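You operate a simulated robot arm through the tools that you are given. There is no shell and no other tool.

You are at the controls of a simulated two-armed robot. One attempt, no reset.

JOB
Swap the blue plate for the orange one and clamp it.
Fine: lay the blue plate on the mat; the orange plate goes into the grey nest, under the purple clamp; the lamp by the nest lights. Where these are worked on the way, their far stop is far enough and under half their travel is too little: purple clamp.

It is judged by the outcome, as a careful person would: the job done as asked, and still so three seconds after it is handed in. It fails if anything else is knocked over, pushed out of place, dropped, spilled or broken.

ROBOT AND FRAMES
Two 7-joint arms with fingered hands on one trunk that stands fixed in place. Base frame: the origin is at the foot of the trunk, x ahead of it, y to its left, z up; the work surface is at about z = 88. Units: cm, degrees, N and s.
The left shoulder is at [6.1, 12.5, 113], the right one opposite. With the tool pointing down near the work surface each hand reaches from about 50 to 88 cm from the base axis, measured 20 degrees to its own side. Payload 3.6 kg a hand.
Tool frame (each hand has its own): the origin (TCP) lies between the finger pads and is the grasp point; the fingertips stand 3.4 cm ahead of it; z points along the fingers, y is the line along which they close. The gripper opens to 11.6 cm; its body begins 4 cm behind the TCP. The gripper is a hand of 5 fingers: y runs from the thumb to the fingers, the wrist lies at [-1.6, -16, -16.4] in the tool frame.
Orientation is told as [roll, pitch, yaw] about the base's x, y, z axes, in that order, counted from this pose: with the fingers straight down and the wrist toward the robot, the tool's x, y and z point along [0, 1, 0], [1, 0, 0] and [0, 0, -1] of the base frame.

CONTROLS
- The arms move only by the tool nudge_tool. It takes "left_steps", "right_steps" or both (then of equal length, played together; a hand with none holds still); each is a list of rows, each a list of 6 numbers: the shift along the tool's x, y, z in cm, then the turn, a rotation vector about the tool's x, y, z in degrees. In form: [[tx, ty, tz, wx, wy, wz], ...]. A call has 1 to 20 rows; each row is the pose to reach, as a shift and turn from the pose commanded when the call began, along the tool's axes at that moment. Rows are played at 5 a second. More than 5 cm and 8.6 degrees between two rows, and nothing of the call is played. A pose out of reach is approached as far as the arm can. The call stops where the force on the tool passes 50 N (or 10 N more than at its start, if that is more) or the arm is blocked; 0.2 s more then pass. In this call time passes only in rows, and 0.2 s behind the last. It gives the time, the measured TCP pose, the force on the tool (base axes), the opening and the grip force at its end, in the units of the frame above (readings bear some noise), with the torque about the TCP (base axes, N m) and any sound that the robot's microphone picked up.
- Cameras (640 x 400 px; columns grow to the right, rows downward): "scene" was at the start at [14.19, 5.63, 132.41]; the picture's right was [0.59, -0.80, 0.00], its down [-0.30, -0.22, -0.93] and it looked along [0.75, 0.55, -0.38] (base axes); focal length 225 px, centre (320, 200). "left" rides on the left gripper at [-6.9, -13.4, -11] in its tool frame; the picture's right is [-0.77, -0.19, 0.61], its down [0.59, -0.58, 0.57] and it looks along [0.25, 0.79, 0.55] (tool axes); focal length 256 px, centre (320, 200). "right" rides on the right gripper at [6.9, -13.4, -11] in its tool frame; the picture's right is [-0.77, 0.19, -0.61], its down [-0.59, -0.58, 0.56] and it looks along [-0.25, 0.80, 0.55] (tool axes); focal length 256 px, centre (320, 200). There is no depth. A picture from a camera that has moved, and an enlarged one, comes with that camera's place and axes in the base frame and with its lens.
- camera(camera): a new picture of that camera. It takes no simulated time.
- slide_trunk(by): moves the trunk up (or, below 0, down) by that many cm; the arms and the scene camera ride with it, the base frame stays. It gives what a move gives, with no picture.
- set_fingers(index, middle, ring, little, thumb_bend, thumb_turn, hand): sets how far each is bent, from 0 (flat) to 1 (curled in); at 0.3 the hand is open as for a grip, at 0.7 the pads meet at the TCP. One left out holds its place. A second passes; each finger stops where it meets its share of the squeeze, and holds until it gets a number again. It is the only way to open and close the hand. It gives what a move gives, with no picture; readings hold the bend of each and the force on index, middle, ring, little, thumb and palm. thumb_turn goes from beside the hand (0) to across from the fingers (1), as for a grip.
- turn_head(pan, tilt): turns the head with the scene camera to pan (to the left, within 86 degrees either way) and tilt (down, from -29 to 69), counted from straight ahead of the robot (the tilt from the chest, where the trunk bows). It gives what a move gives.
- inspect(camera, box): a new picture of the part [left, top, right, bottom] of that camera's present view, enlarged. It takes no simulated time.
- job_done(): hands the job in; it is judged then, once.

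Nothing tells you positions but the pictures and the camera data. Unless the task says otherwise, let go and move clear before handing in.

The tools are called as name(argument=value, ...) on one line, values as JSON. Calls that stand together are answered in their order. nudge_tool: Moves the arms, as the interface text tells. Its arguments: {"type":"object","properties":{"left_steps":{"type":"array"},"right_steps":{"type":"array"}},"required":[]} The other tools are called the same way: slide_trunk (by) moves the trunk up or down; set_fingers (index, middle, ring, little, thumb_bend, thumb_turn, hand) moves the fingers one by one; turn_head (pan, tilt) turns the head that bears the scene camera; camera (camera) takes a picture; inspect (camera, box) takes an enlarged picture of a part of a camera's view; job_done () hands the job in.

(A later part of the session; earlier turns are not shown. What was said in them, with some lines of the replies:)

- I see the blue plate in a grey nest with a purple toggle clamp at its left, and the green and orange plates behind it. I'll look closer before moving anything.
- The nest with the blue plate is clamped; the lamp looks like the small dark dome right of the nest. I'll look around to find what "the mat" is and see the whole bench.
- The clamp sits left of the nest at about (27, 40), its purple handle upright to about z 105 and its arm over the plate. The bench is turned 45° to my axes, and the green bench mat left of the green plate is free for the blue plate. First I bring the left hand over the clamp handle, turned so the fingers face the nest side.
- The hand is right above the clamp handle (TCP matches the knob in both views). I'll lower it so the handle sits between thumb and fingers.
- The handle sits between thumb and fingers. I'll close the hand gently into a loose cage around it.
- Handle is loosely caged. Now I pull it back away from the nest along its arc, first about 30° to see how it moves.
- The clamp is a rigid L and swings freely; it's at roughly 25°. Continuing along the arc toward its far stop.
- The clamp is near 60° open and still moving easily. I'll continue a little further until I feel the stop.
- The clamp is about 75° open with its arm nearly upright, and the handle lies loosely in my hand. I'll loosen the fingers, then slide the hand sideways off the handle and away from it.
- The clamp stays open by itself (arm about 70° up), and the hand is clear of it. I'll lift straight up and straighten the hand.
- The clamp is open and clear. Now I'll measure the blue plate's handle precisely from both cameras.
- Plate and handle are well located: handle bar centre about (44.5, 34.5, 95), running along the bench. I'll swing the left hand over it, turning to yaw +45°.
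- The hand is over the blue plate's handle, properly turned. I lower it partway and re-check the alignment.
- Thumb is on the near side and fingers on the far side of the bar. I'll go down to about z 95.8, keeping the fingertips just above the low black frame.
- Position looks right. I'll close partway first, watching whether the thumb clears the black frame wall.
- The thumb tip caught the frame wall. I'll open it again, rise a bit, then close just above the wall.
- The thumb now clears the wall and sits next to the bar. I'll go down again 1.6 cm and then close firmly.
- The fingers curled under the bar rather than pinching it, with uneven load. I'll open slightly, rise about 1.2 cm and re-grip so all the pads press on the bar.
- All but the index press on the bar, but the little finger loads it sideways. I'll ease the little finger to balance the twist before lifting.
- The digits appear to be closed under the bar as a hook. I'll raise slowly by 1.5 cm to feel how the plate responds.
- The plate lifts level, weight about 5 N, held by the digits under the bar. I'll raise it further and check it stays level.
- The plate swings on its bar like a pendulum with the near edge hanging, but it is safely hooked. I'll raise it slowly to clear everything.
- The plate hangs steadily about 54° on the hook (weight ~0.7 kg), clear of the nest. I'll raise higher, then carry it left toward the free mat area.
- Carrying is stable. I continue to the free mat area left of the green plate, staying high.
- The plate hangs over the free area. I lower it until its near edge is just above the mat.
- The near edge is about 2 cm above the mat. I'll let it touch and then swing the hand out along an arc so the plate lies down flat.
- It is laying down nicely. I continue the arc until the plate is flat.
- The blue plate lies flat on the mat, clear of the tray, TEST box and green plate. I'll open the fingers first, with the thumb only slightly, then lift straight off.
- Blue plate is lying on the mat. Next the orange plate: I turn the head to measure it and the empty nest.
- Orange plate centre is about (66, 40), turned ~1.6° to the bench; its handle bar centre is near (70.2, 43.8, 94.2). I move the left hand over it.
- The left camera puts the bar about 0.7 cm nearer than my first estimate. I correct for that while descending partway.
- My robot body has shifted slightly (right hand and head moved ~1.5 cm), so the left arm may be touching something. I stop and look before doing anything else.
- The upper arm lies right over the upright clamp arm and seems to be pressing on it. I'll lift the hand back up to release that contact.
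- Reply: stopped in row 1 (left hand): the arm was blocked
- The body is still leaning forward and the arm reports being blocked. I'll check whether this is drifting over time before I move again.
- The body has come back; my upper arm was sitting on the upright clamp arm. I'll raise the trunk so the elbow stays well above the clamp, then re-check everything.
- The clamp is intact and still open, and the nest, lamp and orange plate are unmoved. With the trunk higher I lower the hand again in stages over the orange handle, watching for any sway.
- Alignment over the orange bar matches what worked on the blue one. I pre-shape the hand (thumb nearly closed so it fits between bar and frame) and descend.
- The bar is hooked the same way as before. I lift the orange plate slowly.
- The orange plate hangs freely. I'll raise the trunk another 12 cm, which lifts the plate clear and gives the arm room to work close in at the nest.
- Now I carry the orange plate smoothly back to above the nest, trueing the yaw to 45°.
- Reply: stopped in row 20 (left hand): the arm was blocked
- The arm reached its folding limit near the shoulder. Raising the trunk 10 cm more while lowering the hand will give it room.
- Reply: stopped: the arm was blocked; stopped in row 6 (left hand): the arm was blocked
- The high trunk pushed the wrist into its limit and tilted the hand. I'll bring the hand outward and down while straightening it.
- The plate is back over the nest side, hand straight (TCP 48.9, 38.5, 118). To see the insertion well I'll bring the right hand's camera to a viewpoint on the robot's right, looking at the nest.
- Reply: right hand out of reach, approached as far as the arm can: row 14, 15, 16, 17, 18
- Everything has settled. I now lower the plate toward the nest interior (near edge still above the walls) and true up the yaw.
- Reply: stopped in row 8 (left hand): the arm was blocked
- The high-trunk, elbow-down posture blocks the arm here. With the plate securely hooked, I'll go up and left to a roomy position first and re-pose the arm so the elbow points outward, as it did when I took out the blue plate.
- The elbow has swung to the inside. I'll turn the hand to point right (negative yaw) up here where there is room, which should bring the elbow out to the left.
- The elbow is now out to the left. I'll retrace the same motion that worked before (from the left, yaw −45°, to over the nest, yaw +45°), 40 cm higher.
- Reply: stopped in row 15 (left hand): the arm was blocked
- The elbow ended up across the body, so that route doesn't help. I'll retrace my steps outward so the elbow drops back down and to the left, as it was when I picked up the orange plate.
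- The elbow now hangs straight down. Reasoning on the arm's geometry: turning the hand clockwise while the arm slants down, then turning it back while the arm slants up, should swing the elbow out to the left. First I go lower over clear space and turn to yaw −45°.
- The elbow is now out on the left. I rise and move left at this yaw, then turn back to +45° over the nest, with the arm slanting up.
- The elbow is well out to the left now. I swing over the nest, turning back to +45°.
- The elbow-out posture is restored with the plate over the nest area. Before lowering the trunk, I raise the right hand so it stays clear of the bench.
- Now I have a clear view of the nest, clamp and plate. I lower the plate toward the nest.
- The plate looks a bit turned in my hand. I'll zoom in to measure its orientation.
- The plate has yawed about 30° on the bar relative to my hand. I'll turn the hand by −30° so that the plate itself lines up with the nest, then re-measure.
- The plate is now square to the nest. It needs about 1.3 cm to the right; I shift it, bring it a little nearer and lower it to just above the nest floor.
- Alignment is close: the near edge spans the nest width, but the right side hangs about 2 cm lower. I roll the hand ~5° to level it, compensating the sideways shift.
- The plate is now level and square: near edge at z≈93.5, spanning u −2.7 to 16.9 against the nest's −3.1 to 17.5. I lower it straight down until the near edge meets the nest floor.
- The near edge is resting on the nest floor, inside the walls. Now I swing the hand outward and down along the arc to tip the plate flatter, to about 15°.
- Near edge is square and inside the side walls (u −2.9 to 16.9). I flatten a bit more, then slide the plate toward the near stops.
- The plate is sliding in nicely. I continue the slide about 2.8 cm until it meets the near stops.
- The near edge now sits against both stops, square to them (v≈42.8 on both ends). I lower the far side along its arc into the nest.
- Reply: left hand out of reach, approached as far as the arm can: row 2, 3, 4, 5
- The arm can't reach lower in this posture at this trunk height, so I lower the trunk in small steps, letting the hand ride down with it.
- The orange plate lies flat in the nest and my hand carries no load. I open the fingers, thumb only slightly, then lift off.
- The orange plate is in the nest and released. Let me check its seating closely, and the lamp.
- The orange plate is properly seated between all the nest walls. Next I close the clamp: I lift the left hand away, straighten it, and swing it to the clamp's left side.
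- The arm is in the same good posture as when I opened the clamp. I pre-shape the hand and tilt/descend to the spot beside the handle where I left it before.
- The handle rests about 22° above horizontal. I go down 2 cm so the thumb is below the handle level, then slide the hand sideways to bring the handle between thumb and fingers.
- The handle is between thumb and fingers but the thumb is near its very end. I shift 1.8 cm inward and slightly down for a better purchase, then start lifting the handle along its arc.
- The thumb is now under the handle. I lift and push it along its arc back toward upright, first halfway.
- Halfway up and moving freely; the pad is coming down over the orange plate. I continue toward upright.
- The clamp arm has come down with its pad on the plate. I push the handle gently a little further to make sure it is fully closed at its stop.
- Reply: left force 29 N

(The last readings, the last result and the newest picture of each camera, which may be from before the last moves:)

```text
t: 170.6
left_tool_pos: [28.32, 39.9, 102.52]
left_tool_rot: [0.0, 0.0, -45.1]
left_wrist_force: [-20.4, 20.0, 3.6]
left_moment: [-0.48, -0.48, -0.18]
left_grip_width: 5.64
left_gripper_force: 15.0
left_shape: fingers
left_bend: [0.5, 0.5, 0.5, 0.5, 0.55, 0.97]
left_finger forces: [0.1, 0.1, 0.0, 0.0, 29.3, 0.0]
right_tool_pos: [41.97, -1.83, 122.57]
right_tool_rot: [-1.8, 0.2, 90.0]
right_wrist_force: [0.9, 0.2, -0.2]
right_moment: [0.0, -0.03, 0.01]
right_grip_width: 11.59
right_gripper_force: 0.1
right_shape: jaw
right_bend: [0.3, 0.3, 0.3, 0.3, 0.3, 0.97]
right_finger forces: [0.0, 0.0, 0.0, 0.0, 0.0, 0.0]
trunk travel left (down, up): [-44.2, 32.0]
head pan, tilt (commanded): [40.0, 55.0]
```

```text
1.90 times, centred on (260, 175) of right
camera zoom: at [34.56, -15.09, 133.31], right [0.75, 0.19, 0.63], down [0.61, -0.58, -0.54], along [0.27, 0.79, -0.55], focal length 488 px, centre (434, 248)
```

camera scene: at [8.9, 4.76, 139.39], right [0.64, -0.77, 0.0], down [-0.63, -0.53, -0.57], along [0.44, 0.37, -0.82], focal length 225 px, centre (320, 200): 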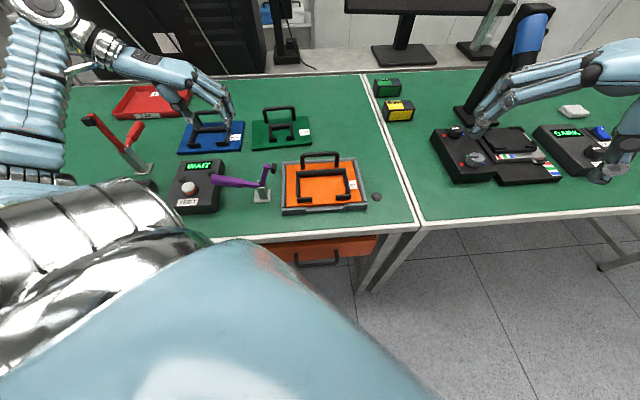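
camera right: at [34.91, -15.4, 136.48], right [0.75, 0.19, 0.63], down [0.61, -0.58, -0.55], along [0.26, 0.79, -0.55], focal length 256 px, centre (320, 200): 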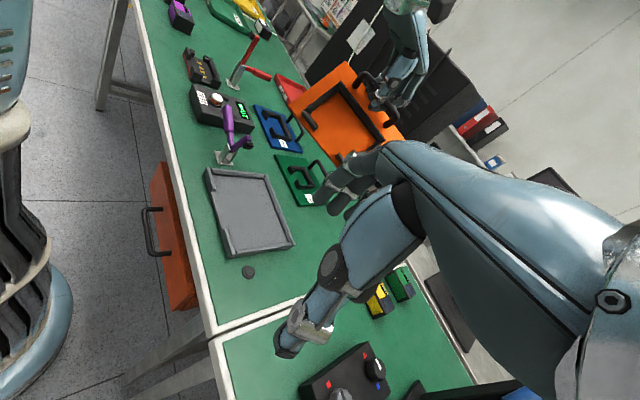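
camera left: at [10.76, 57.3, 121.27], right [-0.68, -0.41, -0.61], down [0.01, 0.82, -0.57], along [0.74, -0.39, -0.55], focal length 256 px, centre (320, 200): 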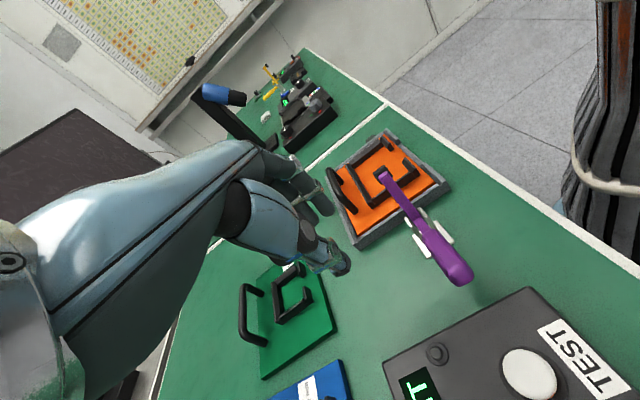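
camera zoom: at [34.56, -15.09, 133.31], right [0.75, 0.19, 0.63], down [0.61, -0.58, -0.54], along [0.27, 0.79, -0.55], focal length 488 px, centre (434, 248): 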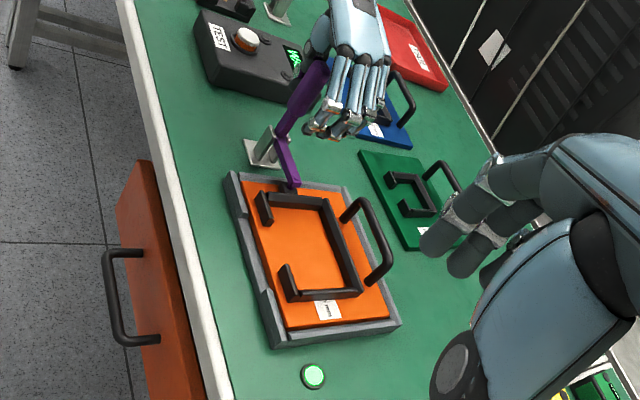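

The lamp by the nest is lit green and the clamp is at its stop. I ease off the push, open the hand and lift straight up off the handle.

nudge_tool(left_steps=[[0, -0.4, 0, 0, 0, 0], [0, -0.8, 0, 0, 0, 0], [0, -1.2, 0, 0, 0, 0]])

set_fingers(hand="left", index=0.35, middle=0.35, ring=0.35, little=0.35, thumb_bend=0.35)

inspect(camera="scene", box=[210, 100, 400, 230])

```text
t: 171.4
left_tool_pos: [27.87, 40.3, 102.67]
left_tool_rot: [0.1, -0.1, -45.3]
left_wrist_force: [0.0, -0.3, -0.5]
left_moment: [-0.01, 0.01, -0.01]
left_grip_width: 5.1
left_gripper_force: 0.1
left_shape: fingers
left_bend: [0.5, 0.5, 0.5, 0.5, 0.56, 0.97]
left_finger forces: [0.1, 0.0, 0.0, 0.1, 0.1, 0.0]
right_tool_pos: [42.25, -2.24, 122.49]
right_tool_rot: [-1.8, 0.2, 89.9]
right_wrist_force: [0.4, 0.9, 0.0]
right_moment: [0.01, 0.0, 0.03]
right_grip_width: 11.59
right_gripper_force: 0.0
right_shape: jaw
right_bend: [0.3, 0.3, 0.3, 0.3, 0.3, 0.97]
right_finger forces: [0.0, 0.0, 0.0, 0.0, 0.1, 0.0]
trunk travel left (down, up): [-44.2, 32.0]
head pan, tilt (commanded): [40.0, 55.0]
```

```text
t: 172.4
left_tool_pos: [27.75, 40.29, 102.67]
left_tool_rot: [0.1, 0.0, -45.1]
left_wrist_force: [-0.4, 1.1, -0.5]
left_moment: [0.02, 0.04, 0.01]
left_grip_width: 10.29
left_gripper_force: 0.1
left_shape: fingers
left_bend: [0.35, 0.35, 0.35, 0.35, 0.35, 0.97]
left_finger forces: [0.0, 0.0, 0.0, 0.0, 0.1, 0.1]
right_tool_pos: [42.19, -2.24, 122.33]
right_tool_rot: [-1.8, 0.1, 90.0]
right_wrist_force: [-0.3, 0.9, -0.2]
right_moment: [-0.02, -0.03, 0.01]
right_grip_width: 11.6
right_gripper_force: 0.1
right_shape: jaw
right_bend: [0.3, 0.3, 0.3, 0.3, 0.3, 0.97]
right_finger forces: [0.0, 0.0, 0.1, 0.0, 0.0, 0.0]
trunk travel left (down, up): [-44.2, 32.0]
head pan, tilt (commanded): [40.0, 55.0]
```

```text
3.08 times, centred on (305, 165) of scene
camera zoom: at [8.9, 4.74, 139.39], right [0.64, -0.77, 0.0], down [-0.63, -0.53, -0.57], along [0.44, 0.37, -0.82], focal length 691 px, centre (366, 308)
```

zoom: 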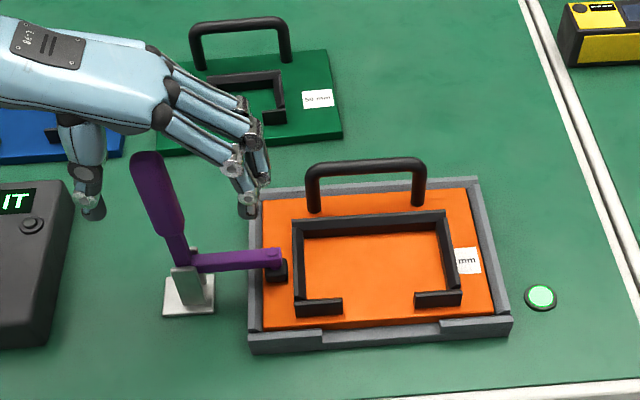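

Clamp stays closed and the lamp stays lit with my hand off. I lift the hand straight up and clear.

nudge_tool(left_steps=[[0, 0, -1.5, 0, 0, 0], [0, 0, -3, 0, 0, 0], [0, 0, -5, 0, 0, 0], [0, 0, -7, 0, 0, 0], [0, 0, -9, 0, 0, 0], [0, 0, -11, 0, 0, 0], [0, 0, -13, 0, 0, 0], [0, 0, -15, 0, 0, 0], [0, 0, -17, 0, 0, 0]])

nudge_tool(left_steps=[[0.5, -1.5, 0, 0, 0, 0], [1.0, -3, 0, 0, 0, 0], [1.5, -5, 0, 0, 0, 0], [2, -7, 0, 0, 0, 0], [2, -8, 0, 0, 0, 0]])

camera(camera="scene")

inspect(camera="scene", box=[160, 80, 420, 240])

camera(camera="right")

```text
t: 174.4
left_tool_pos: [27.79, 40.39, 119.6]
left_tool_rot: [0.0, 0.1, -45.2]
left_wrist_force: [-0.6, -0.5, 0.0]
left_moment: [0.02, 0.0, 0.0]
left_grip_width: 10.3
left_gripper_force: 0.1
left_shape: fingers
left_bend: [0.35, 0.35, 0.35, 0.35, 0.35, 0.97]
left_finger forces: [0.1, 0.0, 0.0, 0.0, 0.0, 0.0]
right_tool_pos: [42.28, -2.16, 122.49]
right_tool_rot: [-1.6, 0.2, 89.9]
right_wrist_force: [-0.4, -0.7, 0.9]
right_moment: [-0.02, 0.02, 0.02]
right_grip_width: 11.6
right_gripper_force: 0.0
right_shape: jaw
right_bend: [0.3, 0.3, 0.3, 0.3, 0.3, 0.97]
right_finger forces: [0.0, 0.0, 0.1, 0.0, 0.0, 0.1]
trunk travel left (down, up): [-44.2, 32.0]
head pan, tilt (commanded): [40.0, 55.0]
```

```text
t: 175.6
left_tool_pos: [23.77, 47.35, 119.7]
left_tool_rot: [0.0, 0.1, -45.2]
left_wrist_force: [-1.1, -0.7, 0.2]
left_moment: [-0.02, 0.04, 0.0]
left_grip_width: 10.3
left_gripper_force: 0.0
left_shape: fingers
left_bend: [0.35, 0.35, 0.35, 0.35, 0.35, 0.97]
left_finger forces: [0.0, 0.0, 0.1, 0.0, 0.0, 0.0]
right_tool_pos: [42.09, -2.23, 122.43]
right_tool_rot: [-1.6, 0.2, 90.0]
right_wrist_force: [-0.3, -0.5, -0.1]
right_moment: [0.01, -0.06, 0.01]
right_grip_width: 11.6
right_gripper_force: 0.1
right_shape: jaw
right_bend: [0.3, 0.3, 0.3, 0.3, 0.3, 0.97]
right_finger forces: [0.0, 0.0, 0.0, 0.0, 0.1, 0.0]
trunk travel left (down, up): [-44.2, 32.0]
head pan, tilt (commanded): [40.0, 55.0]
```

```text
taken
camera scene: at [8.89, 4.75, 139.4], right [0.64, -0.77, 0.0], down [-0.63, -0.53, -0.57], along [0.44, 0.37, -0.82], focal length 225 px, centre (320, 200)
```

scene: 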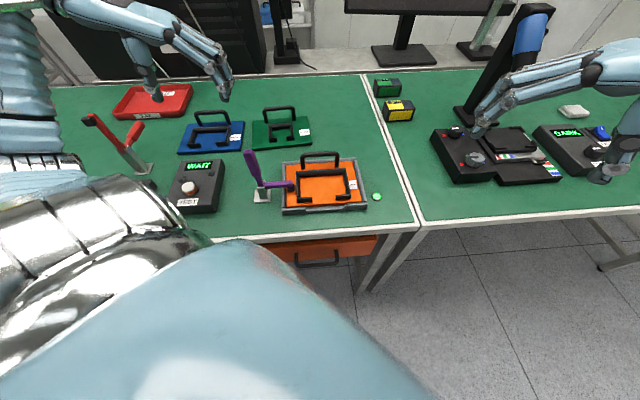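

```text
2.46 times, centred on (290, 160) of scene
camera zoom: at [8.89, 4.75, 139.4], right [0.64, -0.77, 0.0], down [-0.63, -0.53, -0.57], along [0.44, 0.37, -0.82], focal length 553 px, centre (394, 298)
```

zoom: 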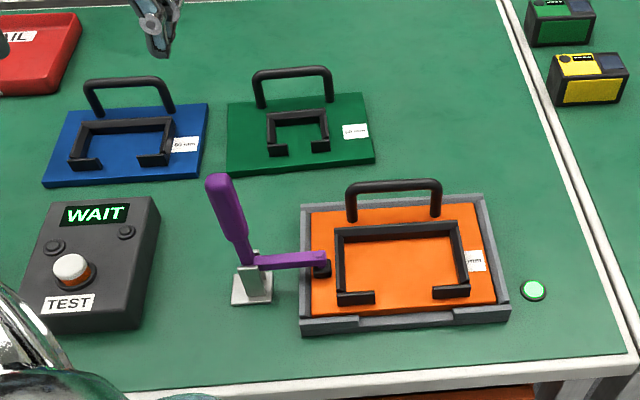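

```text
taken
camera right: at [34.89, -15.39, 133.17], right [0.75, 0.19, 0.63], down [0.61, -0.58, -0.55], along [0.26, 0.79, -0.55], focal length 256 px, centre (320, 200)
```

right: 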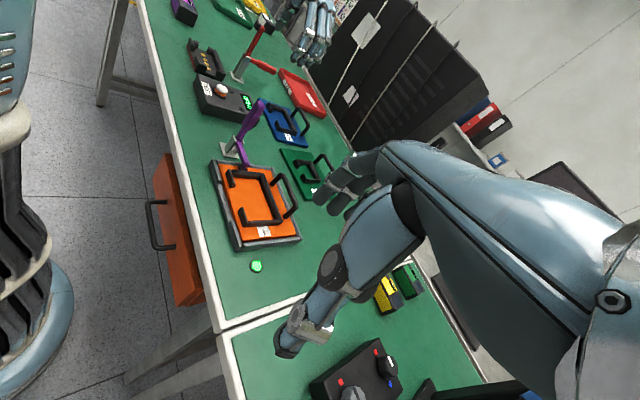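

All checks pass. The blue plate lies flat on the mat and the orange plate is in the nest under the closed purple clamp. The lamp is lit, nothing else has moved, and both hands are clear. I hand the job in.

job_done()

```text
The job is handed in.
```

The swap is done and handed in. The orange plate sits flat in the grey nest with the purple clamp closed to its stop, and the lamp by the nest is lit green. The blue plate lies flat on the green bench mat, left of the green plate.

Both hands were open and clear when I handed in. The last pictures showed nothing else knocked over or pushed out of place.

The first reach for the orange plate pushed the robot's body a few centimetres off before I backed out; I think the left upper arm pressed against the open clamp or the robot itself. The clamp, nest and lamp were unmoved when I checked straight afterwards.
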